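You operate a simulated robot arm through the tools that you are given. There is no shell and no other tool. Be economical: measure what you need, move in short steps, check, and stop when the job is done.

You run a simulated robot arm. Do the job below in one go: nothing can be reset, and whatever is moved stays where it is left.

Task
Tip the cream plate's scraps into the brown tub and stack it on the blue plate.
Fine: move the red mug onto the cork mat, wipe its stain off with the pink cloth, cloth back. Spill none. Set down upright: red mug. What is to be rubbed or washed off counts as gone when no trace of it is left.

The check looks at the end state, three seconds after you hand in, the way a careful person would. Anything else that was tipped, shoved, dropped, spilled or broken makes it a failure. Flat cloth is picked up by pressing the open fingertips on it (5 to 10 N) and closing them slowly along it; thin cloth reads only 2 to 8 mm in the jaws.

Robot
A 7-joint arm with a two-finger parallel gripper, fixed in place. Base frame: the origin is at the foot of the arm, x ahead of it, y to its left, z up; the work surface is at about z = 720. Readings come in mm, rad, newtons and seconds.
With the tool pointing down near the work surface it reaches from about 160 to 680 mm from the base axis. Its first joint turns from -1.152 to 1.152 rad. Payload 2.4 kg.
The tool frame sits at the grasp point between the pads (the TCP): z along the fingers, y along the line on which they close. The tips reach 30 mm beyond it. The gripper opens to 94 mm. The fingers are 28 mm wide and 10 mm thick; the gripper's body (50 by 96 mm) begins 55 mm behind the TCP.
Orientation is that of the tool frame in the base frame, as a unit quaternion [x, y, z, w]. With the fingers straight down and closing along the base's y, the tool's x points along the base's -x, its y along +y and its z along -z.

Tools
- The arm moves only by the tool nudge_tool. Its argument "targets" is a list of rows, each a list of 7 numbers: the turn, a rotation vector about the base's x, y, z in units of 6 degrees (1.0 is 6 degrees), then the shift along the base's x, y, z in units of 50 mm (1.0 is 50 mm), then the closure in counts, from 0 (fully open) to 255 (shut). In form: [[wx, wy, wz, tx, ty, tz, jaw], ...]. A call has 1 to 20 rows; each row shifts and turns the commanded pose from where the row before left it. A call with a number of a shift or a turn outside -1 to 1 is refused whole. A row lasts 0.2 s, in which the tool goes at most 50 mm and 0.15 rad; a call with a longer step from one row to the next is refused whole, and so is a gripper value outside its range. Where a pose cannot be reached the arm comes as near as it can. A force on the tool above 80 N (or 10 N above the force at the start of the call, whichever is more), or a blocked arm, ends the call early, and 0.2 s more pass. The fingers move at their own pace (about 153 mm/s each) and stop on an object; they squeeze with about 34 N. The grip force told is the motor's: it shows also when the fingers shut on nothing. Time passes only in rows, and 0.2 s behind the last, so rows that do not move let the fingers close. The reply holds the time, the measured pose of the TCP, the force on the tool along the base axes, the opening and the grip force, in the units named above and with some noise, with the torque about the TCP (base axes, N m) and any sound that the robot's microphone picked up.
- Cameras (640 x 400 px; columns grow to the right, rows downward): "scene" is fixed at [29.3, 477, 1427]; the picture's right is [-0.78, -0.62, 0.00], its down [-0.46, 0.58, -0.68] and it looks along [0.42, -0.53, -0.73] (base axes); focal length 333 px, centre (320, 200). "wrist" rides on the gripper at [76, 14, -102] in the tool frame; the picture's right is [-0.18, 0.98, 0.00], its down [-0.75, -0.14, -0.64] and it looks along [-0.63, -0.12, 0.77] (tool axes); focal length 243 px, centre (320, 200). There is no depth. A picture from a camera that has moved, and an enlarged one, comes with that camera's place and axes in the base frame and with its lens.
- get_image(camera): a new picture of that camera. The clock stands still meanwhile.
- enlarge(camera, box): a new picture of the part [left, top, right, bottom] of that camera's present view, enlarged. The clock stands still meanwhile.
- hand_in(): hands the job in; it is judged then, once.

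Go step by step. Nothing tells you positions but the pictures and the camera data: compare them with the known pose of the tool, close in by small moves and look again before you grip or let go. The budget is 120 turns and 84 pictures, counting those below and the enlarged ones. Unless the task says otherwise, let go and move clear before handing in, and close with one line.

The tools are called after "Request:" as a command line: name --pt "numbers of a row" for each row, then --argument value for the rest, lists and objects as JSON in quotes. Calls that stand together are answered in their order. nudge_tool: Moves the arm, as the interface text tells. Its arguments: {"type":"object","properties":{"targets":{"type":"array","items":{"type":"array","items":{"type":"number"}}}},"required":["targets"]} The other tools are called the same way: get_image (camera) takes a picture; enlarge (camera, box) takes an enlarged picture of a part of a camera's view; hand_in () hands the job in.

At the start:

```text
time_s: 0.0
tcp_pos: [390.9, -51.2, 1058.6]
tcp_rot: [0.0, 1.0, 0.0, 0.0]
force: [0.3, -0.8, 0.9]
torque: [-0.01, -0.03, 0.01]
finger_gap: 94.0
gripper_force: 0.0
```

scene: 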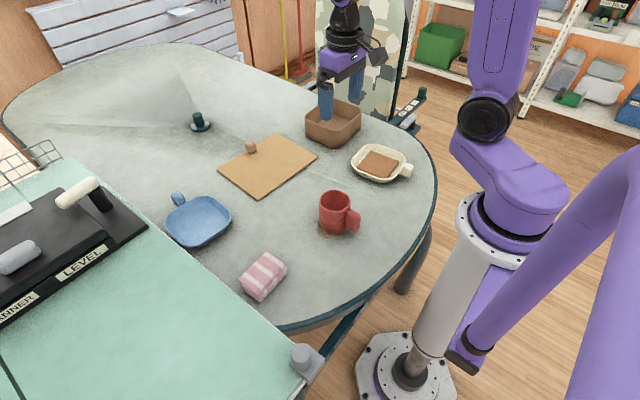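
wrist: 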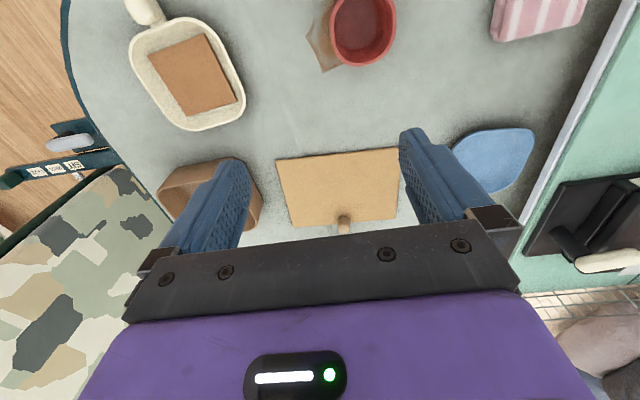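

I see the cream plate with scraps, brown tub, cork mat, red mug with a stain beneath or beside it, the blue plate and the folded pink cloth. First I look closer to measure the objects.

Request:
enlarge --camera "scene" --box '[290, 90, 450, 250]'

Request:
enlarge --camera "scene" --box '[150, 130, 330, 310]'

Request:
enlarge --camera "wrist" --box '[100, 0, 600, 250]'

```text
2.50 times, centred on (370, 170) of scene
camera zoom: at [29.3, 477.0, 1427.0], right [-0.78, -0.62, 0.0], down [-0.46, 0.58, -0.68], along [0.42, -0.53, -0.73], focal length 833 px, centre (195, 275)
```

zoom: 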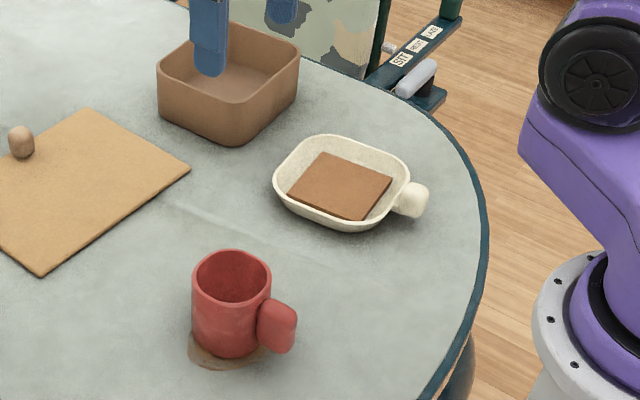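

```text
2.22 times, centred on (240, 220) of scene
camera zoom: at [29.3, 477.0, 1427.0], right [-0.78, -0.62, 0.0], down [-0.46, 0.58, -0.68], along [0.42, -0.53, -0.73], focal length 740 px, centre (498, 156)
```

zoom: 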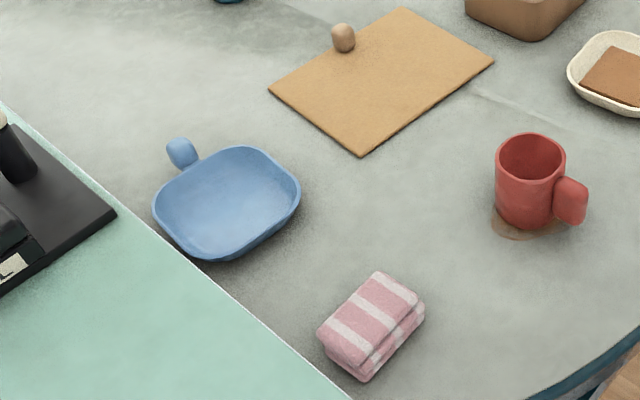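

```text
1.28 times, centred on (350, 125) of wrist
camera zoom: at [313.7, -38.2, 1159.4], right [0.18, 0.98, 0.0], down [0.75, -0.14, 0.64], along [0.63, -0.12, -0.77], focal length 311 px, centre (282, 296)
```

zoom: 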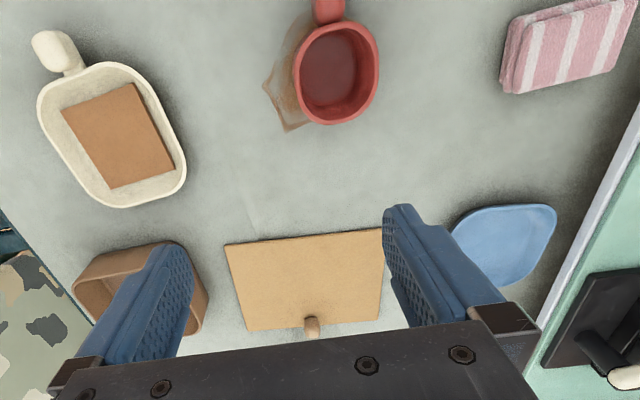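

The mug appears to be near (356, 6) with its handle towards -x, the mat around x 560–755, the plate handle near (295, -280), and the cloth near (379, 249). I move above the mug and look before gripping.

Request:
nudge_tool --pt "0 0 0 -0.175 0.285 -0.79 0" --pt "0 0 0 -0.175 0.285 -0.79 0" --pt "0 0 0 -0.175 0.285 -0.79 0" --pt "0 0 0 -0.175 0.285 -0.79 0" --pt "0 0 0 0 0 0 0"

Request:
get_image --camera "wrist"

Request:
get_image --camera "scene"

```text
time_s: 1.2
tcp_pos: [358.3, 6.7, 899.1]
tcp_rot: [0.001, 1.0, 0.0, 0.0]
force: [-0.5, -0.1, -0.7]
torque: [0.04, 0.01, 0.02]
finger_gap: 93.7
gripper_force: 0.1
```

```text
78 pictures are left
camera wrist: at [280.2, 20.6, 1001.3], right [0.19, 0.98, 0.0], down [0.75, -0.14, 0.64], along [0.63, -0.12, -0.77], focal length 243 px, centre (320, 200)
```

wrist: 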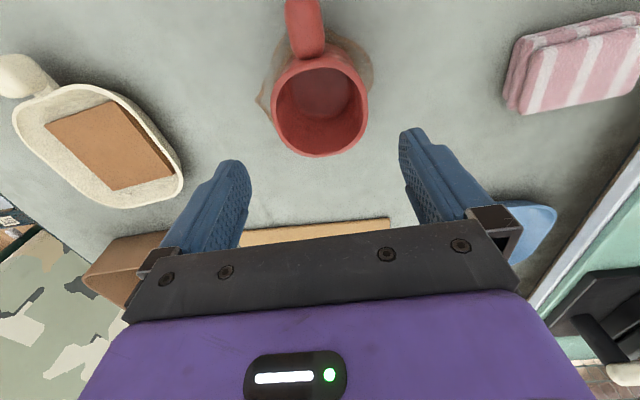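

```text
77 pictures are left
```

scene: 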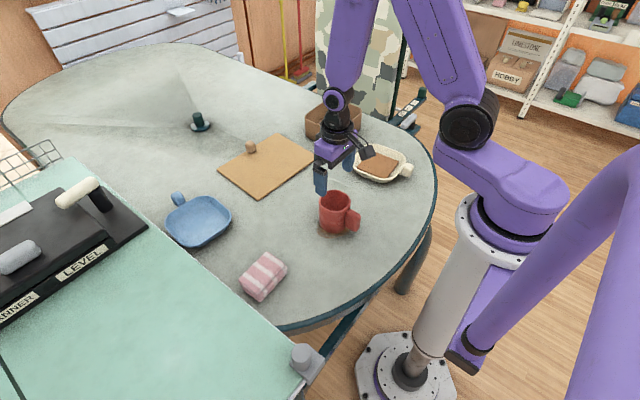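

The mug's rim centre is near (344, 9), so I line up above it and lower to just above the rim to check clearance.

Request:
nudge_tool --pt "0 0 0 -0.28 0.05 -0.4 0" --pt "0 0 0 0 0 -0.4 0" --pt "0 0 0 0 0 0 0"

Request:
get_image --camera "wrist"

Request:
enlarge --camera "scene" --box '[280, 140, 400, 260]'

```text
time_s: 2.0
tcp_pos: [341.8, 9.4, 859.4]
tcp_rot: [-0.001, 1.0, 0.0, 0.0]
force: [0.1, -0.5, 0.2]
torque: [0.01, -0.02, -0.02]
finger_gap: 94.1
gripper_force: 0.1
```

```text
76 pictures are left
camera wrist: at [265.0, 22.4, 961.3], right [0.18, 0.98, 0.0], down [0.75, -0.14, 0.64], along [0.63, -0.12, -0.77], focal length 243 px, centre (320, 200)
```

wrist: 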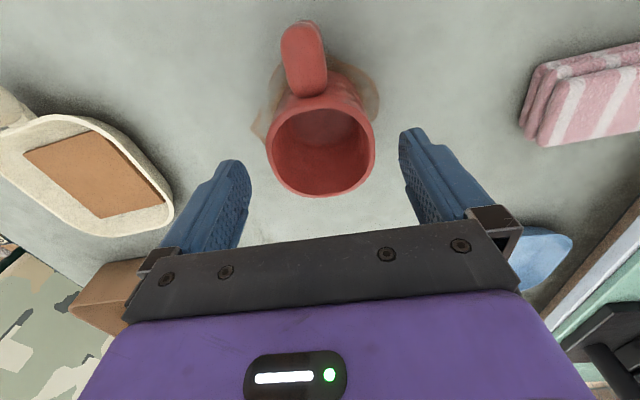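

```text
3.33 times, centred on (340, 200) of scene
camera zoom: at [29.3, 477.0, 1427.0], right [-0.78, -0.62, 0.0], down [-0.46, 0.58, -0.68], along [0.42, -0.53, -0.73], focal length 1111 px, centre (253, 200)
```

zoom: 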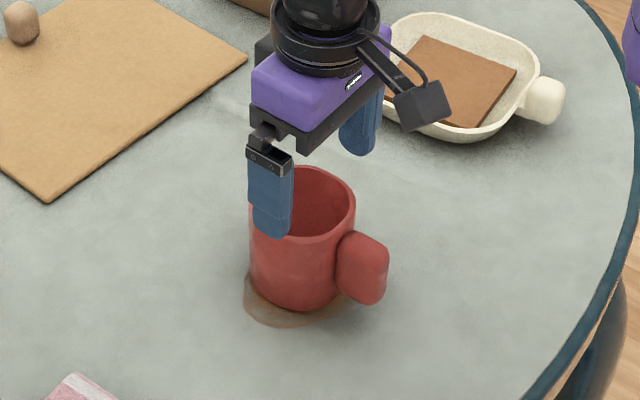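

Rim centre refines to about (347, 7.5) at z≈795; I shift slightly and lower until the tips are level with the rim, then check.

Request:
nudge_tool --pt "0 0 0 0.1 -0.035 -0.3 0" --pt "0 0 0 0 0 -0.3 0" --pt "0 0 0 0 0 0 0"

Request:
get_image --camera "wrist"

Request:
enlarge --camera "scene" --box '[280, 140, 400, 260]'

```text
time_s: 2.8
tcp_pos: [347.9, 8.0, 827.8]
tcp_rot: [0.0, 1.0, 0.0, 0.0]
force: [-1.3, -0.4, 0.6]
torque: [0.03, 0.0, 0.01]
finger_gap: 93.7
gripper_force: 0.1
```

```text
74 pictures are left
camera wrist: at [270.3, 20.9, 931.1], right [0.18, 0.98, 0.0], down [0.75, -0.14, 0.64], along [0.63, -0.12, -0.77], focal length 243 px, centre (320, 200)
```

wrist: 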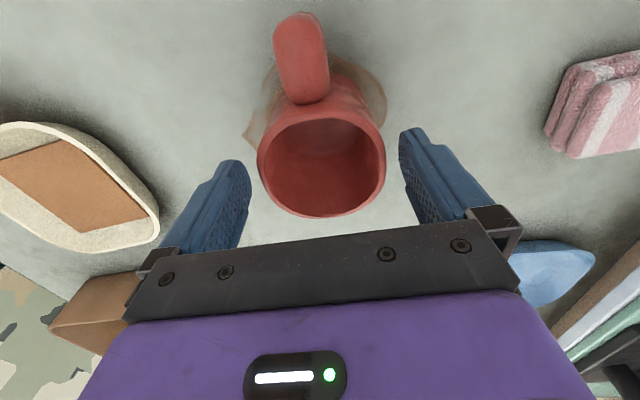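

```text
3.33 times, centred on (340, 200) of scene
camera zoom: at [29.3, 477.0, 1427.0], right [-0.78, -0.62, 0.0], down [-0.46, 0.58, -0.68], along [0.42, -0.53, -0.73], focal length 1111 px, centre (253, 200)
```

zoom: 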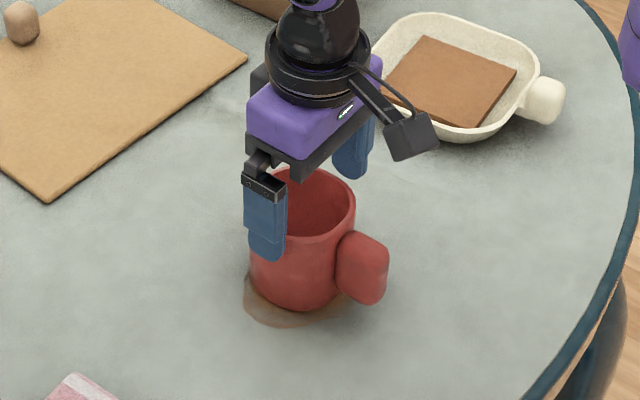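

The fingers straddle the mug with a few mm each side; I trim y by -1.5 mm, x by +4 mm, lower to z≈768 and close.

Request:
nudge_tool --pt "0 0 0 0.07 -0.03 0 0" --pt "0 0 0 0 0 -0.4 0" --pt "0 0 0 0 0 -0.4 0" --pt "0 0 0 0 0 -0.4 0" --pt "0 0 0 0 0 0 0"

Request:
enlarge --camera "scene" --box '[280, 140, 400, 260]'

Request:
get_image --camera "wrist"

```text
time_s: 4.0
tcp_pos: [350.2, 4.9, 769.5]
tcp_rot: [0.0, 1.0, 0.0, 0.0]
force: [0.4, -0.9, 0.2]
torque: [0.02, 0.03, -0.03]
finger_gap: 94.0
gripper_force: 0.1
```

```text
3.33 times, centred on (340, 200) of scene
camera zoom: at [29.3, 477.0, 1427.0], right [-0.78, -0.62, 0.0], down [-0.46, 0.58, -0.68], along [0.42, -0.53, -0.73], focal length 1111 px, centre (253, 200)
```

zoom: 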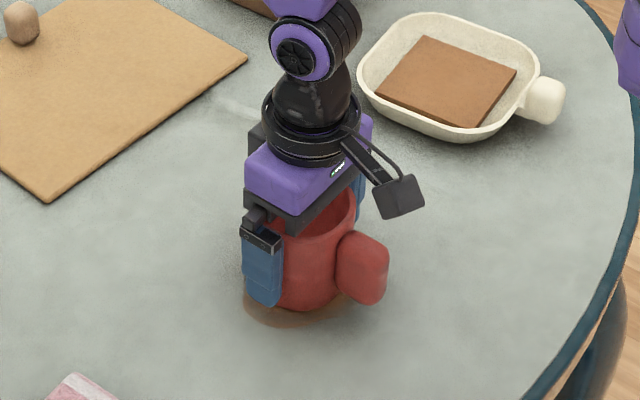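

```text
71 pictures are left
camera wrist: at [274.4, 18.4, 871.2], right [0.18, 0.98, 0.0], down [0.75, -0.14, 0.64], along [0.63, -0.12, -0.77], focal length 243 px, centre (320, 200)
```

wrist: 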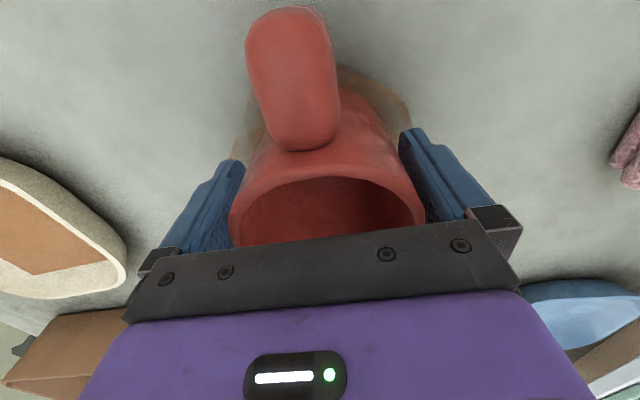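

The mug is straddled cleanly without contact, so I close on it.

Request:
nudge_tool --pt "0 0 0 0 0 0 25" --pt "0 0 0 0 0 0 40" --pt "0 0 0 0 0 0 90" --pt "0 0 0 0 0 0 120" --pt "0 0 0 0 0 0 120"

```text
time_s: 5.2
tcp_pos: [350.3, 5.0, 770.4]
tcp_rot: [-0.001, 1.0, 0.0, 0.0]
force: [0.1, -0.8, -0.9]
torque: [0.03, -0.03, -0.01]
finger_gap: 81.9
gripper_force: 33.7
```

Gripped at 82 mm; now a gentle lift.

Request:
nudge_tool --pt "0 0 0 0 0 0.3 120" --pt "0 0 0 0 0 0.5 120" --pt "0 0 0 0 0 0.6 120" --pt "0 0 0 0 0 0.4 120" --pt "0 0 0 0 0 0 120"

Request:
get_image --camera "scene"

Request:
get_image --camera "wrist"

```text
time_s: 6.4
tcp_pos: [350.5, 4.2, 862.3]
tcp_rot: [0.0, 1.0, 0.0, 0.0]
force: [0.3, 1.0, -1.6]
torque: [-0.05, 0.0, 0.0]
finger_gap: 82.1
gripper_force: 33.6
```

```text
70 pictures are left
```

scene: 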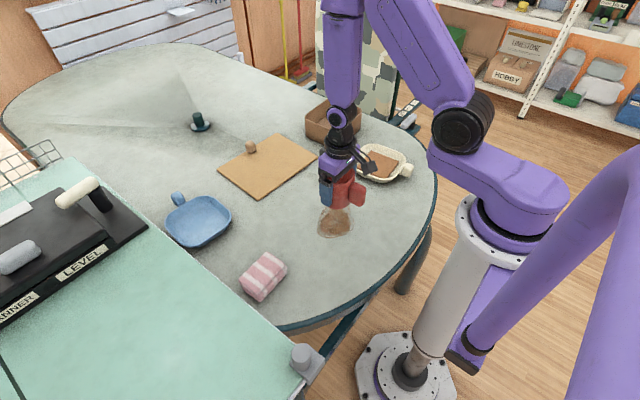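

```text
69 pictures are left
camera wrist: at [272.6, 16.2, 963.4], right [0.18, 0.98, 0.0], down [0.75, -0.14, 0.64], along [0.63, -0.12, -0.77], focal length 243 px, centre (320, 200)
```

wrist: 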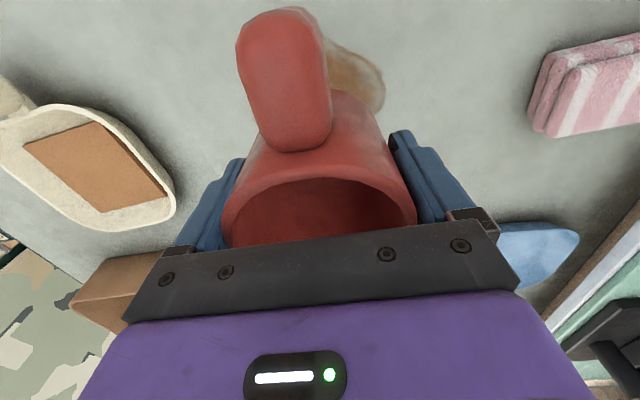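

The mug is held upright and the stain is now visible on the table. I carry the mug over the mat to about (625, -55).

Request:
nudge_tool --pt "0 0 0 0.4 -0.1 0 120" --pt "0 0 0 0.7 -0.15 0 120" --pt "0 0 0 0.8 -0.18 0 120" --pt "0 0 0 0.8 -0.18 0 120" --pt "0 0 0 0.8 -0.18 0 120" --pt "0 0 0 0.8 -0.18 0 120" --pt "0 0 0 0.7 -0.15 0 120" --pt "0 0 0 0.4 -0.1 0 120" --pt "0 0 0 0.1 0 0 120" --pt "0 0 0 0 0 0 120"

Request:
get_image --camera "scene"

Request:
get_image --camera "wrist"

```text
time_s: 8.6
tcp_pos: [624.4, -56.9, 859.7]
tcp_rot: [0.0, 1.0, 0.0, 0.0]
force: [-0.8, 0.0, -1.5]
torque: [0.01, -0.03, -0.02]
finger_gap: 81.7
gripper_force: 33.9
```

```text
68 pictures are left
```

scene: 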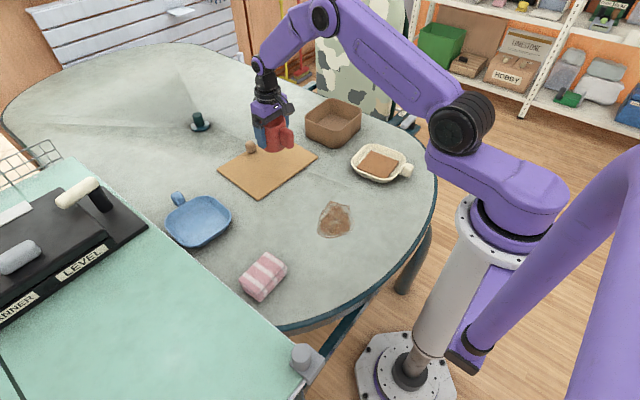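

```text
67 pictures are left
camera wrist: at [547.9, -44.4, 961.8], right [0.18, 0.98, 0.0], down [0.75, -0.14, 0.64], along [0.63, -0.12, -0.77], focal length 243 px, centre (320, 200)
```

wrist: 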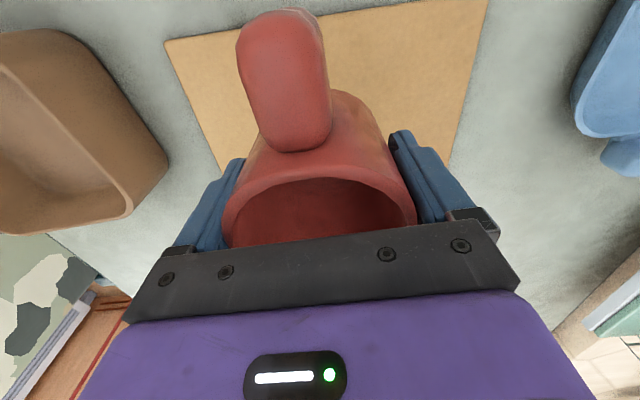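

The mat spans about x 560–750, y -178–76, so the mug is well over it. I lower to just above the mat, then feel for contact.

Request:
nudge_tool --pt "0 0 0 0.2 0 -0.4 120" --pt "0 0 0 0 0 -0.5 120" --pt "0 0 0 0 0 -0.4 120" --pt "0 0 0 0 0 -0.15 120" --pt "0 0 0 0 0 0 120"

Request:
enlarge --camera "scene" --box '[210, 80, 330, 200]'

```text
time_s: 9.8
tcp_pos: [635.2, -56.9, 788.6]
tcp_rot: [0.0, 1.0, 0.0, 0.002]
force: [1.0, -0.5, -1.0]
torque: [-0.04, -0.02, 0.0]
finger_gap: 81.9
gripper_force: 34.8
```

```text
3.33 times, centred on (270, 140) of scene
camera zoom: at [29.3, 477.0, 1427.0], right [-0.78, -0.62, 0.0], down [-0.46, 0.58, -0.68], along [0.42, -0.53, -0.73], focal length 1111 px, centre (487, 400)
```

zoom: 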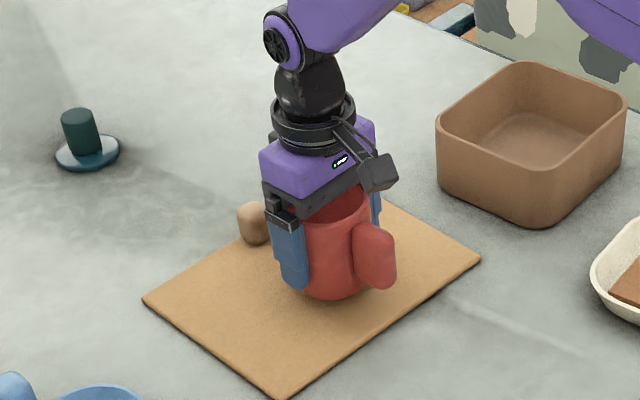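

Positioned well above the mat; I lower a few mm more, feeling the force.

Request:
nudge_tool --pt "0 0 0 0 0 -0.1 120" --pt "0 0 0 0 0 -0.06 120" --pt "0 0 0 0 0 -0.03 120" --pt "0 0 0 0 0 0 120"

```text
time_s: 10.8
tcp_pos: [635.5, -57.6, 778.4]
tcp_rot: [0.0, 1.0, 0.0, 0.0]
force: [0.6, -0.6, -0.8]
torque: [-0.01, 0.0, 0.0]
finger_gap: 81.8
gripper_force: 34.0
```

Request:
nudge_tool --pt "0 0 0 0 0 -0.04 120" --pt "0 0 0 0 0 0 120"

```text
time_s: 11.4
tcp_pos: [635.2, -56.9, 778.0]
tcp_rot: [0.0, 1.0, 0.001, 0.0]
force: [-8.8, 2.2, 24.2]
torque: [0.01, 0.22, -0.02]
finger_gap: 81.9
gripper_force: 33.8
```

Contact reached (24 N). I ease back 1 mm, open slowly, and rise.

Request:
nudge_tool --pt "0 0 0 0 0 0.03 120" --pt "0 0 0 0 0 0 30" --pt "0 0 0 0 0 0 0" --pt "0 0 0 0 0 0 0"

Request:
get_image --camera "wrist"

```text
time_s: 12.4
tcp_pos: [633.7, -56.6, 777.7]
tcp_rot: [0.0, 1.0, 0.0, 0.0]
force: [0.6, 0.8, 0.4]
torque: [0.01, -0.02, 0.0]
finger_gap: 94.1
gripper_force: 0.0
```

```text
65 pictures are left
camera wrist: at [557.7, -43.5, 879.0], right [0.18, 0.98, 0.0], down [0.75, -0.14, 0.64], along [0.63, -0.12, -0.77], focal length 243 px, centre (320, 200)
```

wrist: 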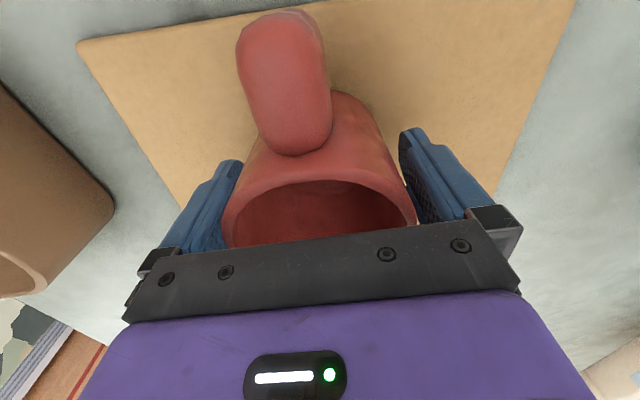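

Released. I rise straight up, then head over towards the cloth.

Request:
nudge_tool --pt "0 0 0 0 0 0.3 0" --pt "0 0 0 0 0 0.7 0" --pt "0 0 0 0 0 0.9 0" --pt "0 0 0 -0.3 0.3 0.8 0" --pt "0 0 0 -0.7 0.7 0 0" --pt "0 0 0 -0.7 0.7 0 0" --pt "0 0 0 -0.7 0.7 0 0" --pt "0 0 0 -0.7 0.7 0 0" --pt "0 0 0 -0.7 0.7 0 0" --pt "0 0 0 -0.7 0.7 0 0" --pt "0 0 0 -0.7 0.7 0 0" --pt "0 0 0 -0.5 0.6 0 0" --pt "0 0 0 0 0 0 0"

Request:
get_image --camera "wrist"

Request:
get_image --camera "scene"

```text
time_s: 15.2
tcp_pos: [350.2, 231.8, 915.5]
tcp_rot: [0.0, 1.0, 0.0, 0.0]
force: [0.6, 0.3, 0.3]
torque: [0.02, -0.01, -0.02]
finger_gap: 93.9
gripper_force: 0.0
```

```text
64 pictures are left
camera wrist: at [272.6, 245.1, 1016.5], right [0.18, 0.98, 0.0], down [0.75, -0.14, 0.64], along [0.63, -0.12, -0.77], focal length 243 px, centre (320, 200)
```

wrist: 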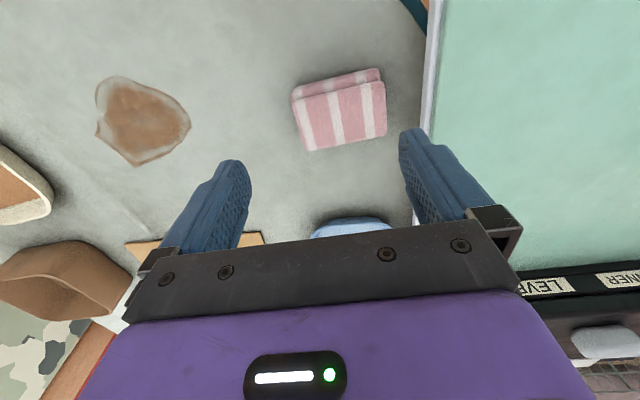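

```text
63 pictures are left
```

scene: 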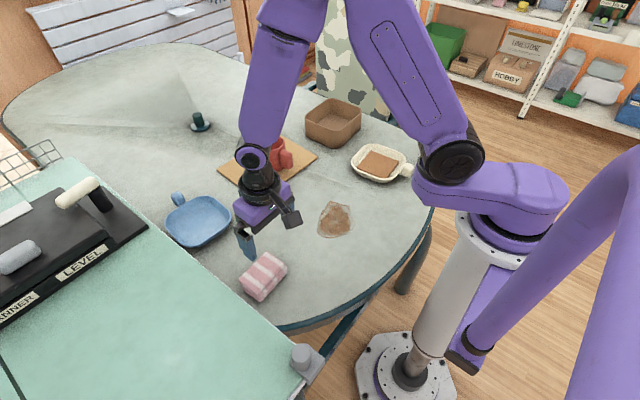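

The stain is fully visible at about (350, 5). The folded cloth lies about x 350–412, y 200–299, so it must be gripped across x; I turn the tool 90° about z above it.

Request:
nudge_tool --pt "0 0 1 0.04 0.024 -0.073 0" --pt "0 0 1 0.04 0.024 -0.073 0" --pt "0 0 1 0.04 0.024 -0.073 0" --pt "0 0 1 0.04 0.024 -0.073 0" --pt "0 0 1 0.04 0.024 -0.073 0" --pt "0 0 1 0.04 0.024 -0.073 0" --pt "0 0 1 0.04 0.024 -0.073 0" --pt "0 0 1 0.04 0.024 -0.073 0" --pt "0 0 1 0.04 0.024 -0.073 0" --pt "0 0 1 0.04 0.024 -0.073 0" --pt "0 0 1 0.04 0.024 -0.073 0" --pt "0 0 1 0.04 0.024 -0.073 0" --pt "0 0 1 0.04 0.024 -0.073 0" --pt "0 0 1 0.04 0.024 -0.073 0" --pt "0 0 1 0.04 0.024 -0.073 0" --pt "0 0 0 0 0 0 0"

Request:
get_image --camera "wrist"

Request:
enlarge --camera "scene" --box '[200, 200, 360, 300]'

```text
time_s: 18.6
tcp_pos: [381.2, 252.1, 858.1]
tcp_rot: [0.708, -0.706, 0.0, 0.0]
force: [0.6, 0.4, 0.1]
torque: [0.02, 0.01, 0.02]
finger_gap: 93.9
gripper_force: 0.1
```

```text
62 pictures are left
camera wrist: at [365.7, 174.1, 960.3], right [-0.98, 0.18, 0.0], down [0.14, 0.75, 0.64], along [0.12, 0.63, -0.77], focal length 243 px, centre (320, 200)
```

wrist: 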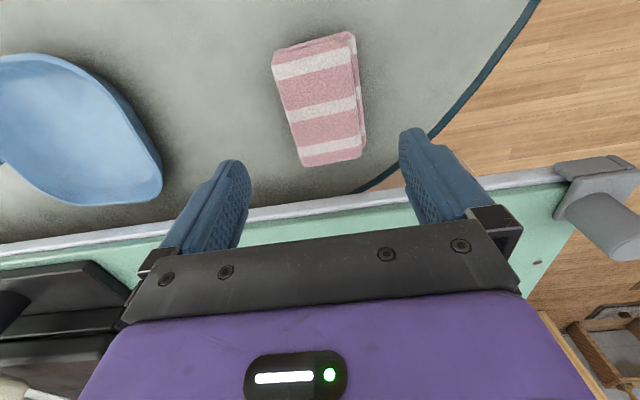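

```text
4.00 times, centred on (280, 250) of scene
camera zoom: at [29.3, 477.0, 1427.0], right [-0.78, -0.62, 0.0], down [-0.46, 0.58, -0.68], along [0.42, -0.53, -0.73], focal length 1333 px, centre (480, 0)
```

zoom: 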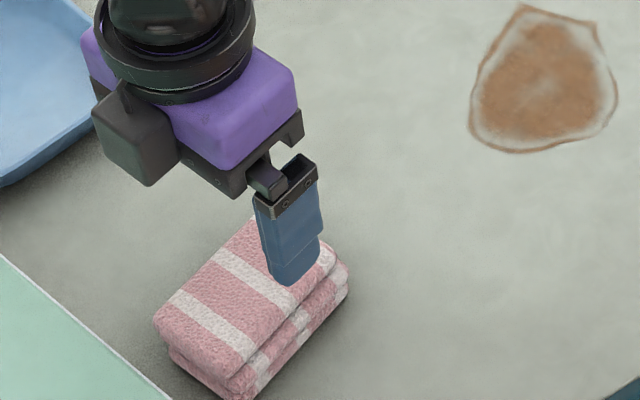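

The cloth's centre is about (378, 250) and the fingers straddle it across x. I lower to tips ≈ z 730 and close gently.

Request:
nudge_tool --pt "0 0 0 -0.06 -0.04 -0.6 0" --pt "0 0 0 0 0 -0.7 0" --pt "0 0 0 0 0 -0.5 0" --pt "0 0 0 0 0 -0.16 0" --pt "0 0 0 0 0 0 0"

Request:
enlarge --camera "scene" --box '[200, 200, 360, 300]'

Request:
get_image --camera "wrist"

```text
time_s: 19.8
tcp_pos: [376.8, 251.0, 761.2]
tcp_rot: [0.707, -0.707, 0.0, 0.0]
force: [0.5, -0.1, -0.2]
torque: [-0.03, -0.02, -0.02]
finger_gap: 94.0
gripper_force: 0.1
```

```text
4.00 times, centred on (280, 250) of scene
camera zoom: at [29.3, 477.0, 1427.0], right [-0.78, -0.62, 0.0], down [-0.46, 0.58, -0.68], along [0.42, -0.53, -0.73], focal length 1333 px, centre (480, 0)
```

zoom: 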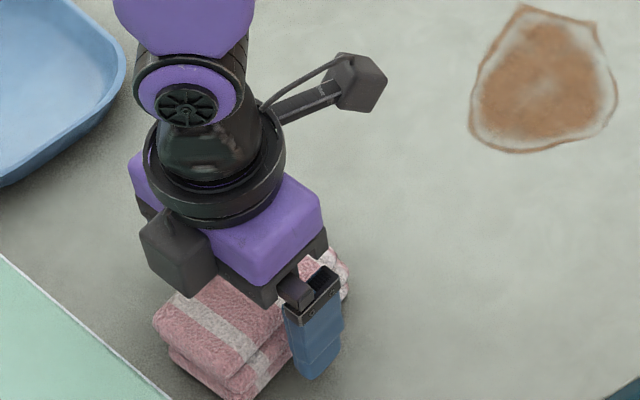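

```text
59 pictures are left
camera wrist: at [362.3, 172.8, 862.4], right [-0.98, 0.18, 0.0], down [0.14, 0.75, 0.64], along [0.12, 0.63, -0.77], focal length 243 px, centre (320, 200)
```

wrist: 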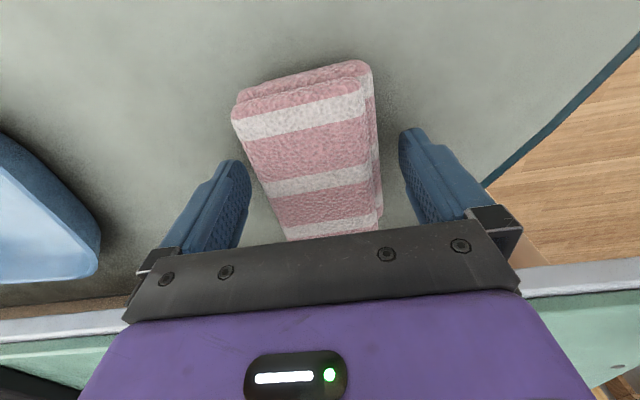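

Good alignment. I lower 5 mm so both folds are caught, then close.

Request:
nudge_tool --pt "0 0 0 0 0 -0.11 0" --pt "0 0 0 0 0 0 60" --pt "0 0 0 0 0 0 90" --pt "0 0 0 0 0 0 120" --pt "0 0 0 0 0 0 160" --pt "0 0 0 0 0 0 200" --pt "0 0 0 0 0 0 200"

Request:
get_image --camera "wrist"

```text
time_s: 21.4
tcp_pos: [377.7, 249.3, 754.9]
tcp_rot: [0.707, -0.707, 0.0, 0.0]
force: [0.5, 0.0, 1.1]
torque: [0.04, -0.07, 0.08]
finger_gap: 69.8
gripper_force: 34.0
```

```text
58 pictures are left
camera wrist: at [362.3, 172.3, 856.5], right [-0.98, 0.18, 0.0], down [0.14, 0.75, 0.64], along [0.12, 0.63, -0.77], focal length 243 px, centre (320, 200)
```

wrist: 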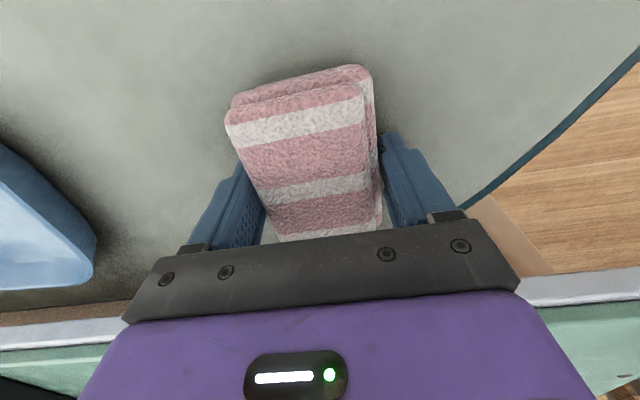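

Gripped (home pose of the cloth: TCP 377.7, 249.3, 754.9). I lift it and carry it over the stain's corner.

Request:
nudge_tool --pt "0 0 0 0 0 0.4 200" --pt "0 0 0 0 0 0.5 200" --pt "0 0 0 -0.25 -0.8 0 200" --pt "0 0 0 -0.25 -0.8 0 200" --pt "0 0 0 -0.25 -0.8 0 200" --pt "0 0 0 -0.25 -0.8 0 200" --pt "0 0 0 -0.05 -0.7 0 200" --pt "0 0 0 0 0 -0.4 200" --pt "0 0 0 0 0 0 200"

Request:
enlarge --camera "scene" --box '[240, 150, 400, 250]'

Request:
get_image --camera "wrist"

```text
time_s: 23.4
tcp_pos: [323.7, 54.9, 778.5]
tcp_rot: [0.707, -0.707, 0.0, 0.0]
force: [0.2, 0.0, -1.3]
torque: [0.0, -0.02, -0.01]
finger_gap: 69.9
gripper_force: 34.0
```

```text
4.00 times, centred on (320, 200) of scene
camera zoom: at [29.3, 477.0, 1427.0], right [-0.78, -0.62, 0.0], down [-0.46, 0.58, -0.68], along [0.42, -0.53, -0.73], focal length 1333 px, centre (320, 200)
```

zoom: 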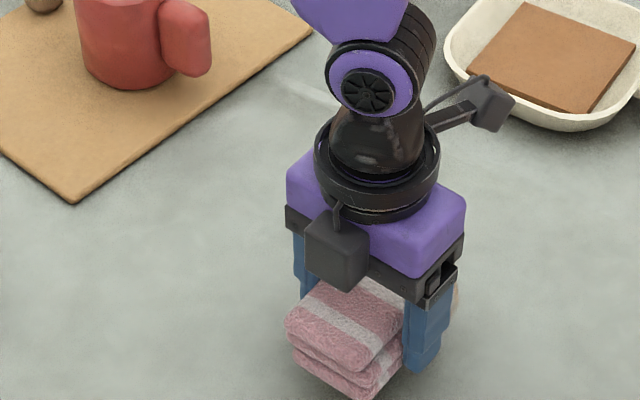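

```text
56 pictures are left
camera wrist: at [308.7, -22.0, 880.6], right [-0.98, 0.18, 0.0], down [0.14, 0.75, 0.64], along [0.12, 0.63, -0.77], focal length 243 px, centre (320, 200)
```

wrist: 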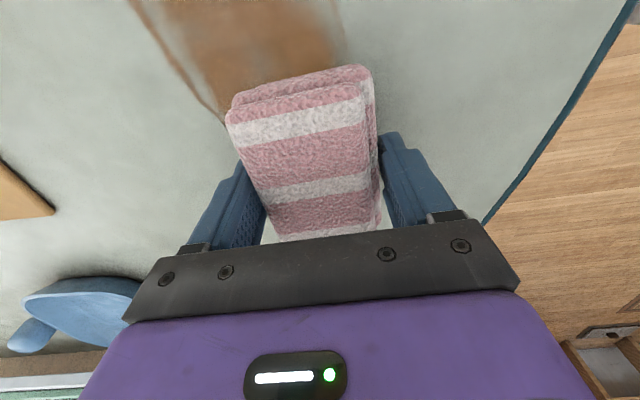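

Held firmly. I lower to contact and check the pressing force.

Request:
nudge_tool --pt "0 0 0 0 0 -0.36 200" --pt "0 0 0 0 0 -0.1 200" --pt "0 0 0 0 0 -0.02 200"

```text
time_s: 24.2
tcp_pos: [323.7, 55.4, 755.9]
tcp_rot: [0.707, -0.707, 0.0, -0.001]
force: [-0.9, -0.4, -0.2]
torque: [0.01, -0.01, 0.01]
finger_gap: 69.7
gripper_force: 33.7
```

Request:
nudge_tool --pt "0 0 0 0 0 -0.03 200" --pt "0 0 0 0 0 0 200"

```text
time_s: 24.8
tcp_pos: [324.5, 56.3, 754.2]
tcp_rot: [-0.707, 0.707, 0.0, 0.001]
force: [-0.3, 0.9, 15.5]
torque: [-0.01, 0.03, 0.1]
finger_gap: 69.8
gripper_force: 34.2
```

Contact at 15 N; I ease 0.4 mm and wipe in strokes along y, stepping across x.

Request:
nudge_tool --pt "0 0 0 -0.1 -0.3 0.008 200" --pt "0 0 0 0 -0.5 0 200" --pt "0 0 0 0 -0.5 0 200" --pt "0 0 0 0 -0.5 0 200" --pt "0 0 0 0 -0.5 0 200" --pt "0 0 0 0.5 0 0 200" --pt "0 0 0 0 0.5 0 200" --pt "0 0 0 0 0.5 0 200" --pt "0 0 0 0 0.5 0 200" --pt "0 0 0 0 0.5 0 200" --pt "0 0 0 0.5 0 0 200" --pt "0 0 0 0 -0.5 0 200" --pt "0 0 0 0 -0.5 0 200" --pt "0 0 0 0 -0.5 0 200" --pt "0 0 0 0 -0.5 0 200" --pt "0 0 0 0.5 0 0 200" --pt "0 0 0 0 0.5 0 200" --pt "0 0 0 0 0.5 0 200" --pt "0 0 0 0 0.5 0 200" --pt "0 0 0 0 0.5 0 200"

Request:
get_image --camera "scene"

Request:
get_image --camera "wrist"

```text
time_s: 29.0
tcp_pos: [394.6, 39.4, 754.0]
tcp_rot: [-0.707, 0.708, 0.0, 0.0]
force: [-0.4, -7.8, 20.3]
torque: [-0.06, 0.5, 0.43]
finger_gap: 69.7
gripper_force: 34.1
```

```text
55 pictures are left
```

scene: 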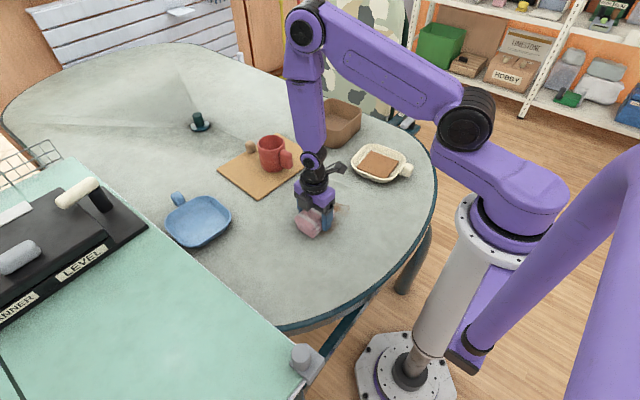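

```text
54 pictures are left
camera wrist: at [378.4, -38.1, 856.0], right [-0.98, 0.19, 0.0], down [0.14, 0.75, 0.64], along [0.12, 0.63, -0.77], focal length 243 px, centre (320, 200)
```

wrist: 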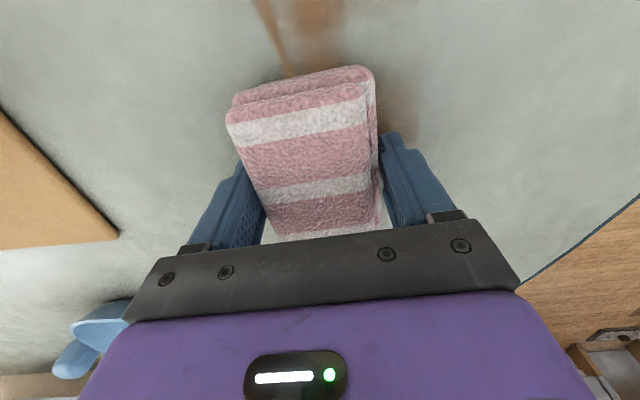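

Some stain is being removed but traces remain; I lift to see where.

Request:
nudge_tool --pt "0 0 0 0 0.4 0.8 200" --pt "0 0 0 0 0.9 0.4 200" --pt "0 0 0 0 0.9 0 200" --pt "0 0 0 0 0 0 200"

Request:
enlarge --camera "scene" --box '[270, 170, 390, 250]'

Request:
get_image --camera "wrist"

```text
time_s: 30.0
tcp_pos: [394.4, 151.3, 815.6]
tcp_rot: [0.707, -0.707, 0.0, -0.001]
force: [0.1, 0.5, -0.3]
torque: [-0.01, -0.01, 0.01]
finger_gap: 69.6
gripper_force: 34.0
```

```text
5.00 times, centred on (330, 210) of scene
camera zoom: at [29.3, 477.1, 1427.0], right [-0.78, -0.62, 0.0], down [-0.46, 0.58, -0.68], along [0.42, -0.53, -0.73], focal length 1666 px, centre (270, 150)
```

zoom: 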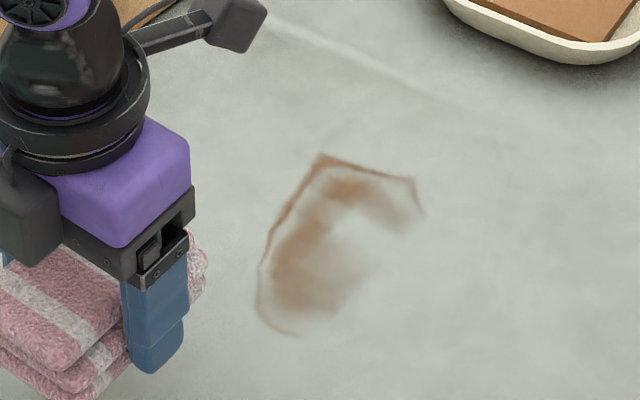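

```text
52 pictures are left
camera wrist: at [379.9, 73.6, 918.3], right [-0.98, 0.18, 0.0], down [0.14, 0.75, 0.64], along [0.12, 0.63, -0.77], focal length 243 px, centre (320, 200)
```

wrist: 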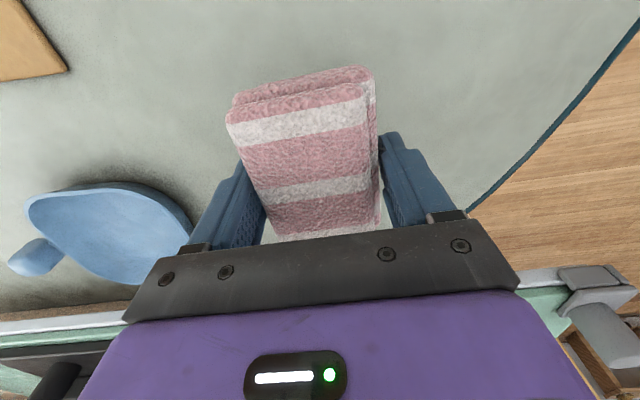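

The rub only acted about 25 mm on the -x side of the tool (the torque agrees: the cloth bears on that edge). I go back and wipe further out in x with finer steps.

Request:
nudge_tool --pt "0 0 0 -0.2 -0.65 0 200" --pt "0 0 0 -0.2 -0.65 0 200" --pt "0 0 0 0 -0.65 -0.2 200" --pt "0 0 0 0 0 -0.7 200" --pt "0 0 0 0 0 -0.28 200" --pt "0 0 0 0 0 -0.04 200" --pt "0 0 0 0 0 0 200"

```text
time_s: 31.6
tcp_pos: [374.5, 51.3, 754.5]
tcp_rot: [0.707, -0.707, 0.0, 0.0]
force: [-4.1, -3.3, 42.7]
torque: [0.01, 0.09, 0.22]
finger_gap: 69.6
gripper_force: 34.1
```

Request:
nudge_tool --pt "0 0 0 0 0 0.03 200" --pt "0 0 0 0 -0.4 0 200" --pt "0 0 0 0 -0.4 0 200" --pt "0 0 0 0 -0.4 0 200"

```text
time_s: 32.6
tcp_pos: [375.6, -6.8, 756.1]
tcp_rot: [-0.707, 0.707, 0.0, 0.0]
force: [0.2, -1.0, -1.5]
torque: [0.02, 0.0, 0.03]
finger_gap: 69.6
gripper_force: 33.7
```

Request:
nudge_tool --pt "0 0 0 0 0 -0.018 200" --pt "0 0 0 0 -0.3 0 200" --pt "0 0 0 0 -0.3 0 200"

```text
time_s: 33.4
tcp_pos: [374.4, -38.1, 754.9]
tcp_rot: [-0.707, 0.707, -0.001, 0.0]
force: [-0.6, 0.2, -0.3]
torque: [0.01, 0.02, -0.03]
finger_gap: 69.8
gripper_force: 33.9
```

Request:
nudge_tool --pt "0 0 0 0 0 -0.012 200" --pt "0 0 0 0 -0.3 0 200" --pt "0 0 0 0 -0.3 0 200"

```text
time_s: 34.2
tcp_pos: [376.6, -65.7, 754.8]
tcp_rot: [0.708, -0.707, 0.001, -0.001]
force: [-0.3, 6.5, 10.4]
torque: [0.18, 0.11, -0.07]
finger_gap: 69.7
gripper_force: 33.9
```

Contact now about 10 N. I stroke back along +y, then shift in x.

Request:
nudge_tool --pt "0 0 0 0 0.4 -0.006 200" --pt "0 0 0 0 0.4 0 200" --pt "0 0 0 0 0.4 0 200" --pt "0 0 0 0 0.4 0 200" --pt "0 0 0 0 0.4 0 200" --pt "0 0 0 0 0.4 0 200"

```text
time_s: 35.6
tcp_pos: [373.7, 54.1, 753.8]
tcp_rot: [0.708, -0.707, 0.0, 0.001]
force: [0.0, -0.5, 2.8]
torque: [0.12, -0.07, 0.02]
finger_gap: 69.7
gripper_force: 33.7
```

Request:
nudge_tool --pt "0 0 0 0.3 0 -0.012 200" --pt "0 0 0 0 -0.4 0 200" --pt "0 0 0 0 -0.4 0 200" --pt "0 0 0 0 -0.4 0 200" --pt "0 0 0 0 -0.4 0 200" --pt "0 0 0 0 -0.4 0 200" --pt "0 0 0 0 -0.4 0 200" --pt "0 0 0 0.3 0 0 200" --pt "0 0 0 0 0.4 0 200" --pt "0 0 0 0 0.4 0 200" --pt "0 0 0 0 0.4 0 200" --pt "0 0 0 0 0.4 0 200" --pt "0 0 0 0 0.4 0 200" --pt "0 0 0 0 0.4 0 200"

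Request:
enlarge --camera "scene" --box '[270, 170, 390, 250]'

```text
time_s: 38.6
tcp_pos: [404.0, 52.4, 751.8]
tcp_rot: [0.707, -0.707, 0.0, 0.0]
force: [-0.1, -15.6, 39.3]
torque: [0.05, -0.02, 0.18]
finger_gap: 69.5
gripper_force: 33.7
```

```text
5.00 times, centred on (330, 210) of scene
camera zoom: at [28.8, 476.6, 1427.1], right [-0.78, -0.62, 0.0], down [-0.46, 0.58, -0.68], along [0.42, -0.53, -0.73], focal length 1666 px, centre (270, 150)
```

zoom: 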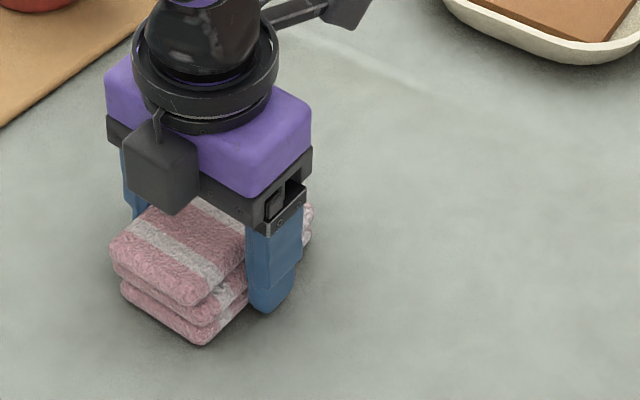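

The stain looks gone where visible; I lift away and look at the spot.

Request:
nudge_tool --pt "0 0 0 0 0 0.5 200" --pt "0 0 0 0 0.7 0.6 200" --pt "0 0 0 -0.1 0.9 0 200" --pt "0 0 0 -0.2 0.9 0 200" --pt "0 0 0 -0.2 0.8 0 200" --pt "0 0 0 0 0.6 0 200" --pt "0 0 0 0 0 0 200"

Request:
enlarge --camera "scene" --box '[270, 170, 390, 250]'

Request:
get_image --camera "wrist"

```text
time_s: 40.2
tcp_pos: [379.8, 247.6, 807.2]
tcp_rot: [-0.707, 0.707, -0.001, 0.0]
force: [0.2, 0.7, -0.8]
torque: [0.04, 0.01, -0.03]
finger_gap: 69.7
gripper_force: 34.2
```

```text
5.00 times, centred on (330, 210) of scene
camera zoom: at [29.3, 477.1, 1427.0], right [-0.78, -0.62, 0.0], down [-0.46, 0.58, -0.68], along [0.42, -0.53, -0.73], focal length 1666 px, centre (270, 150)
```

zoom: 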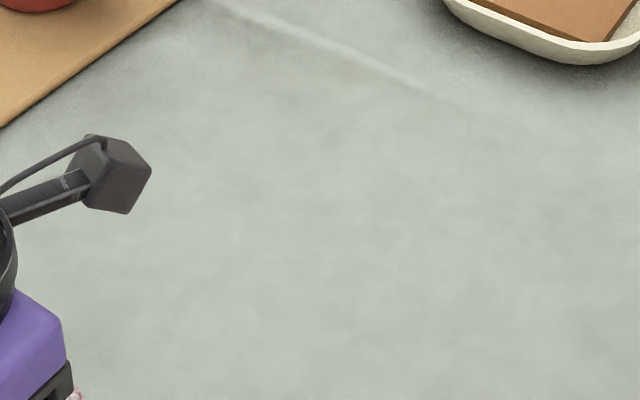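

```text
49 pictures are left
camera wrist: at [363.6, 169.8, 909.4], right [-0.98, 0.18, 0.0], down [0.14, 0.75, 0.64], along [0.12, 0.63, -0.77], focal length 243 px, centre (320, 200)
```

wrist: 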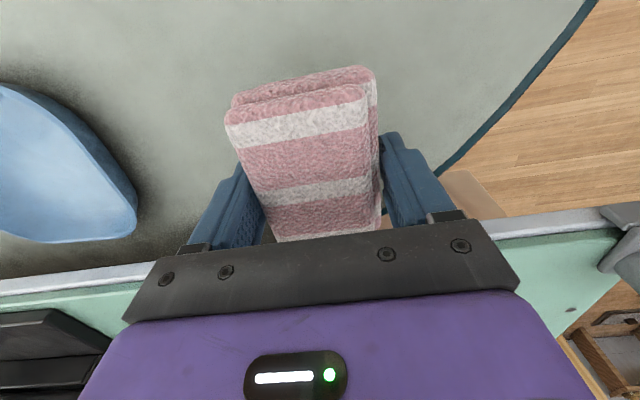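

The stain looks gone; one closer look to be sure before putting the cloth back.

Request:
enlarge --camera "scene" --box '[290, 180, 360, 225]'

Request:
enlarge --camera "scene" --box '[305, 215, 375, 260]'

```text
8.89 times, centred on (325, 202) of scene
camera zoom: at [29.3, 477.1, 1427.0], right [-0.78, -0.62, 0.0], down [-0.46, 0.58, -0.68], along [0.42, -0.53, -0.73], focal length 2962 px, centre (276, 178)
```

zoom: 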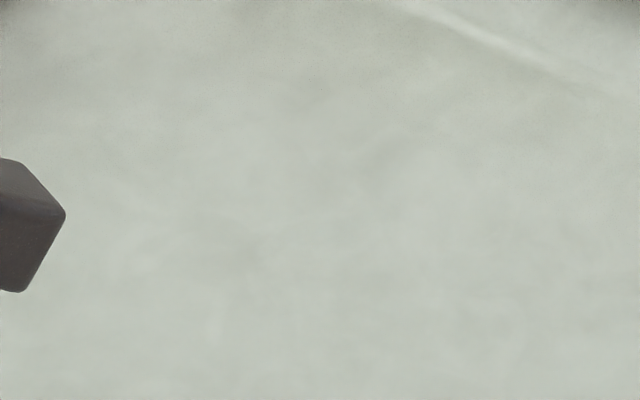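

```text
8.89 times, centred on (340, 238) of scene
camera zoom: at [29.3, 477.1, 1427.0], right [-0.78, -0.62, 0.0], down [-0.46, 0.58, -0.68], along [0.42, -0.53, -0.73], focal length 2962 px, centre (142, -133)
```

zoom: 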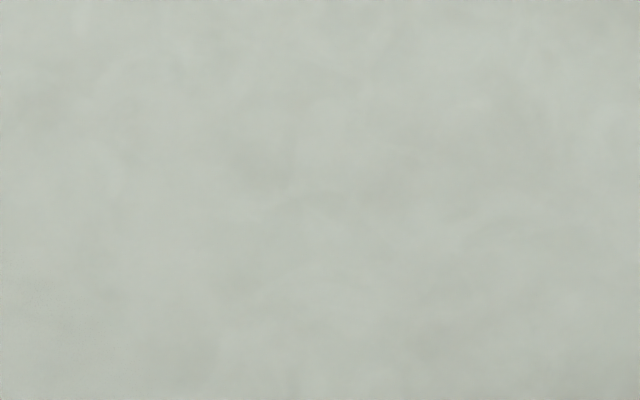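

No trace left. I return the cloth to its original place.

Request:
nudge_tool --pt "0 0 0 -0.04 0.035 -0.5 200" --pt "0 0 0 0 0 -0.4 200" --pt "0 0 0 0 0 -0.1 200" --pt "0 0 0 0 0 -0.03 200" --pt "0 0 0 0 0 0 200"

```text
time_s: 41.4
tcp_pos: [378.4, 249.6, 756.6]
tcp_rot: [0.707, -0.707, 0.0, 0.0]
force: [-1.0, 0.6, 0.0]
torque: [0.01, -0.02, -0.01]
finger_gap: 69.6
gripper_force: 33.7
```

Request:
nudge_tool --pt "0 0 0 0 0 -0.03 200" --pt "0 0 0 0 0 0 120" --pt "0 0 0 0 0 0 60" --pt "0 0 0 0 0 0 10" --pt "0 0 0 0 0 0 0" --pt "0 0 0 0 0 0 0"

Request:
get_image --camera "wrist"

```text
time_s: 42.8
tcp_pos: [378.4, 250.1, 754.5]
tcp_rot: [-0.707, 0.707, 0.0, -0.001]
force: [-0.1, -0.7, 0.3]
torque: [0.0, -0.01, 0.01]
finger_gap: 94.2
gripper_force: 0.0
```

```text
46 pictures are left
camera wrist: at [362.4, 171.8, 856.7], right [-0.98, 0.18, 0.0], down [0.14, 0.75, 0.64], along [0.12, 0.63, -0.77], focal length 243 px, centre (320, 200)
```

wrist: 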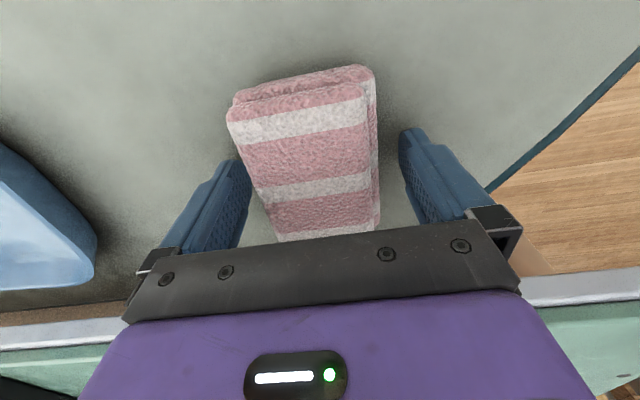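

The cloth is back. I rise, turn the tool back and travel above the cream plate.

Request:
nudge_tool --pt "0 0 0 0 0 0.5 0" --pt "0 0 0 0 0 0.9 0" --pt "0 0 0 0 0 0.9 0" --pt "0 0 0 0 0 0.7 0" --pt "0 0 -1 -0.064 -0.65 0 0" --pt "0 0 -1 -0.064 -0.65 0 0" --pt "0 0 -1 -0.064 -0.65 0 0" --pt "0 0 -1 -0.064 -0.65 0 0" --pt "0 0 -1 -0.064 -0.65 0 0" --pt "0 0 -1 -0.064 -0.65 0 0" --pt "0 0 -1 -0.064 -0.65 0 0" --pt "0 0 -1 -0.064 -0.65 0 0" --pt "0 0 -1 -0.064 -0.65 0 0" --pt "0 0 -1 -0.064 -0.65 0 0" --pt "0 0 -1 -0.064 -0.65 0 0" --pt "0 0 -1 -0.064 -0.65 0 0" --pt "0 0 -1 -0.064 -0.65 0 0" --pt "0 0 -1 -0.064 -0.65 0 0" --pt "0 0 -1 -0.064 -0.65 0 0" --pt "0 0 0 0 0 0 0"

Request:
get_image --camera "wrist"

Request:
get_image --camera "scene"

```text
time_s: 47.0
tcp_pos: [330.0, -237.6, 904.9]
tcp_rot: [0.001, 1.0, 0.0, 0.0]
force: [-0.6, -0.2, -0.4]
torque: [0.01, 0.03, -0.02]
finger_gap: 93.9
gripper_force: 0.0
```

```text
45 pictures are left
camera wrist: at [252.5, -225.6, 1006.9], right [0.19, 0.98, 0.0], down [0.75, -0.14, 0.64], along [0.63, -0.12, -0.77], focal length 243 px, centre (320, 200)
```

wrist: 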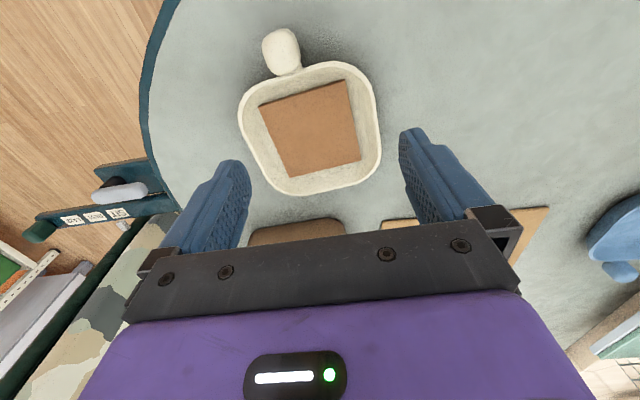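

```text
44 pictures are left
```

scene: 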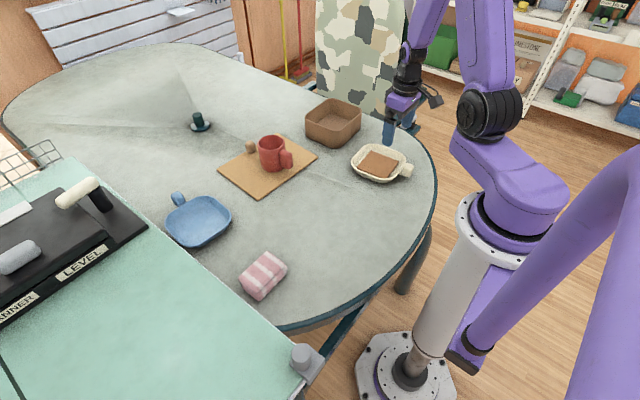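

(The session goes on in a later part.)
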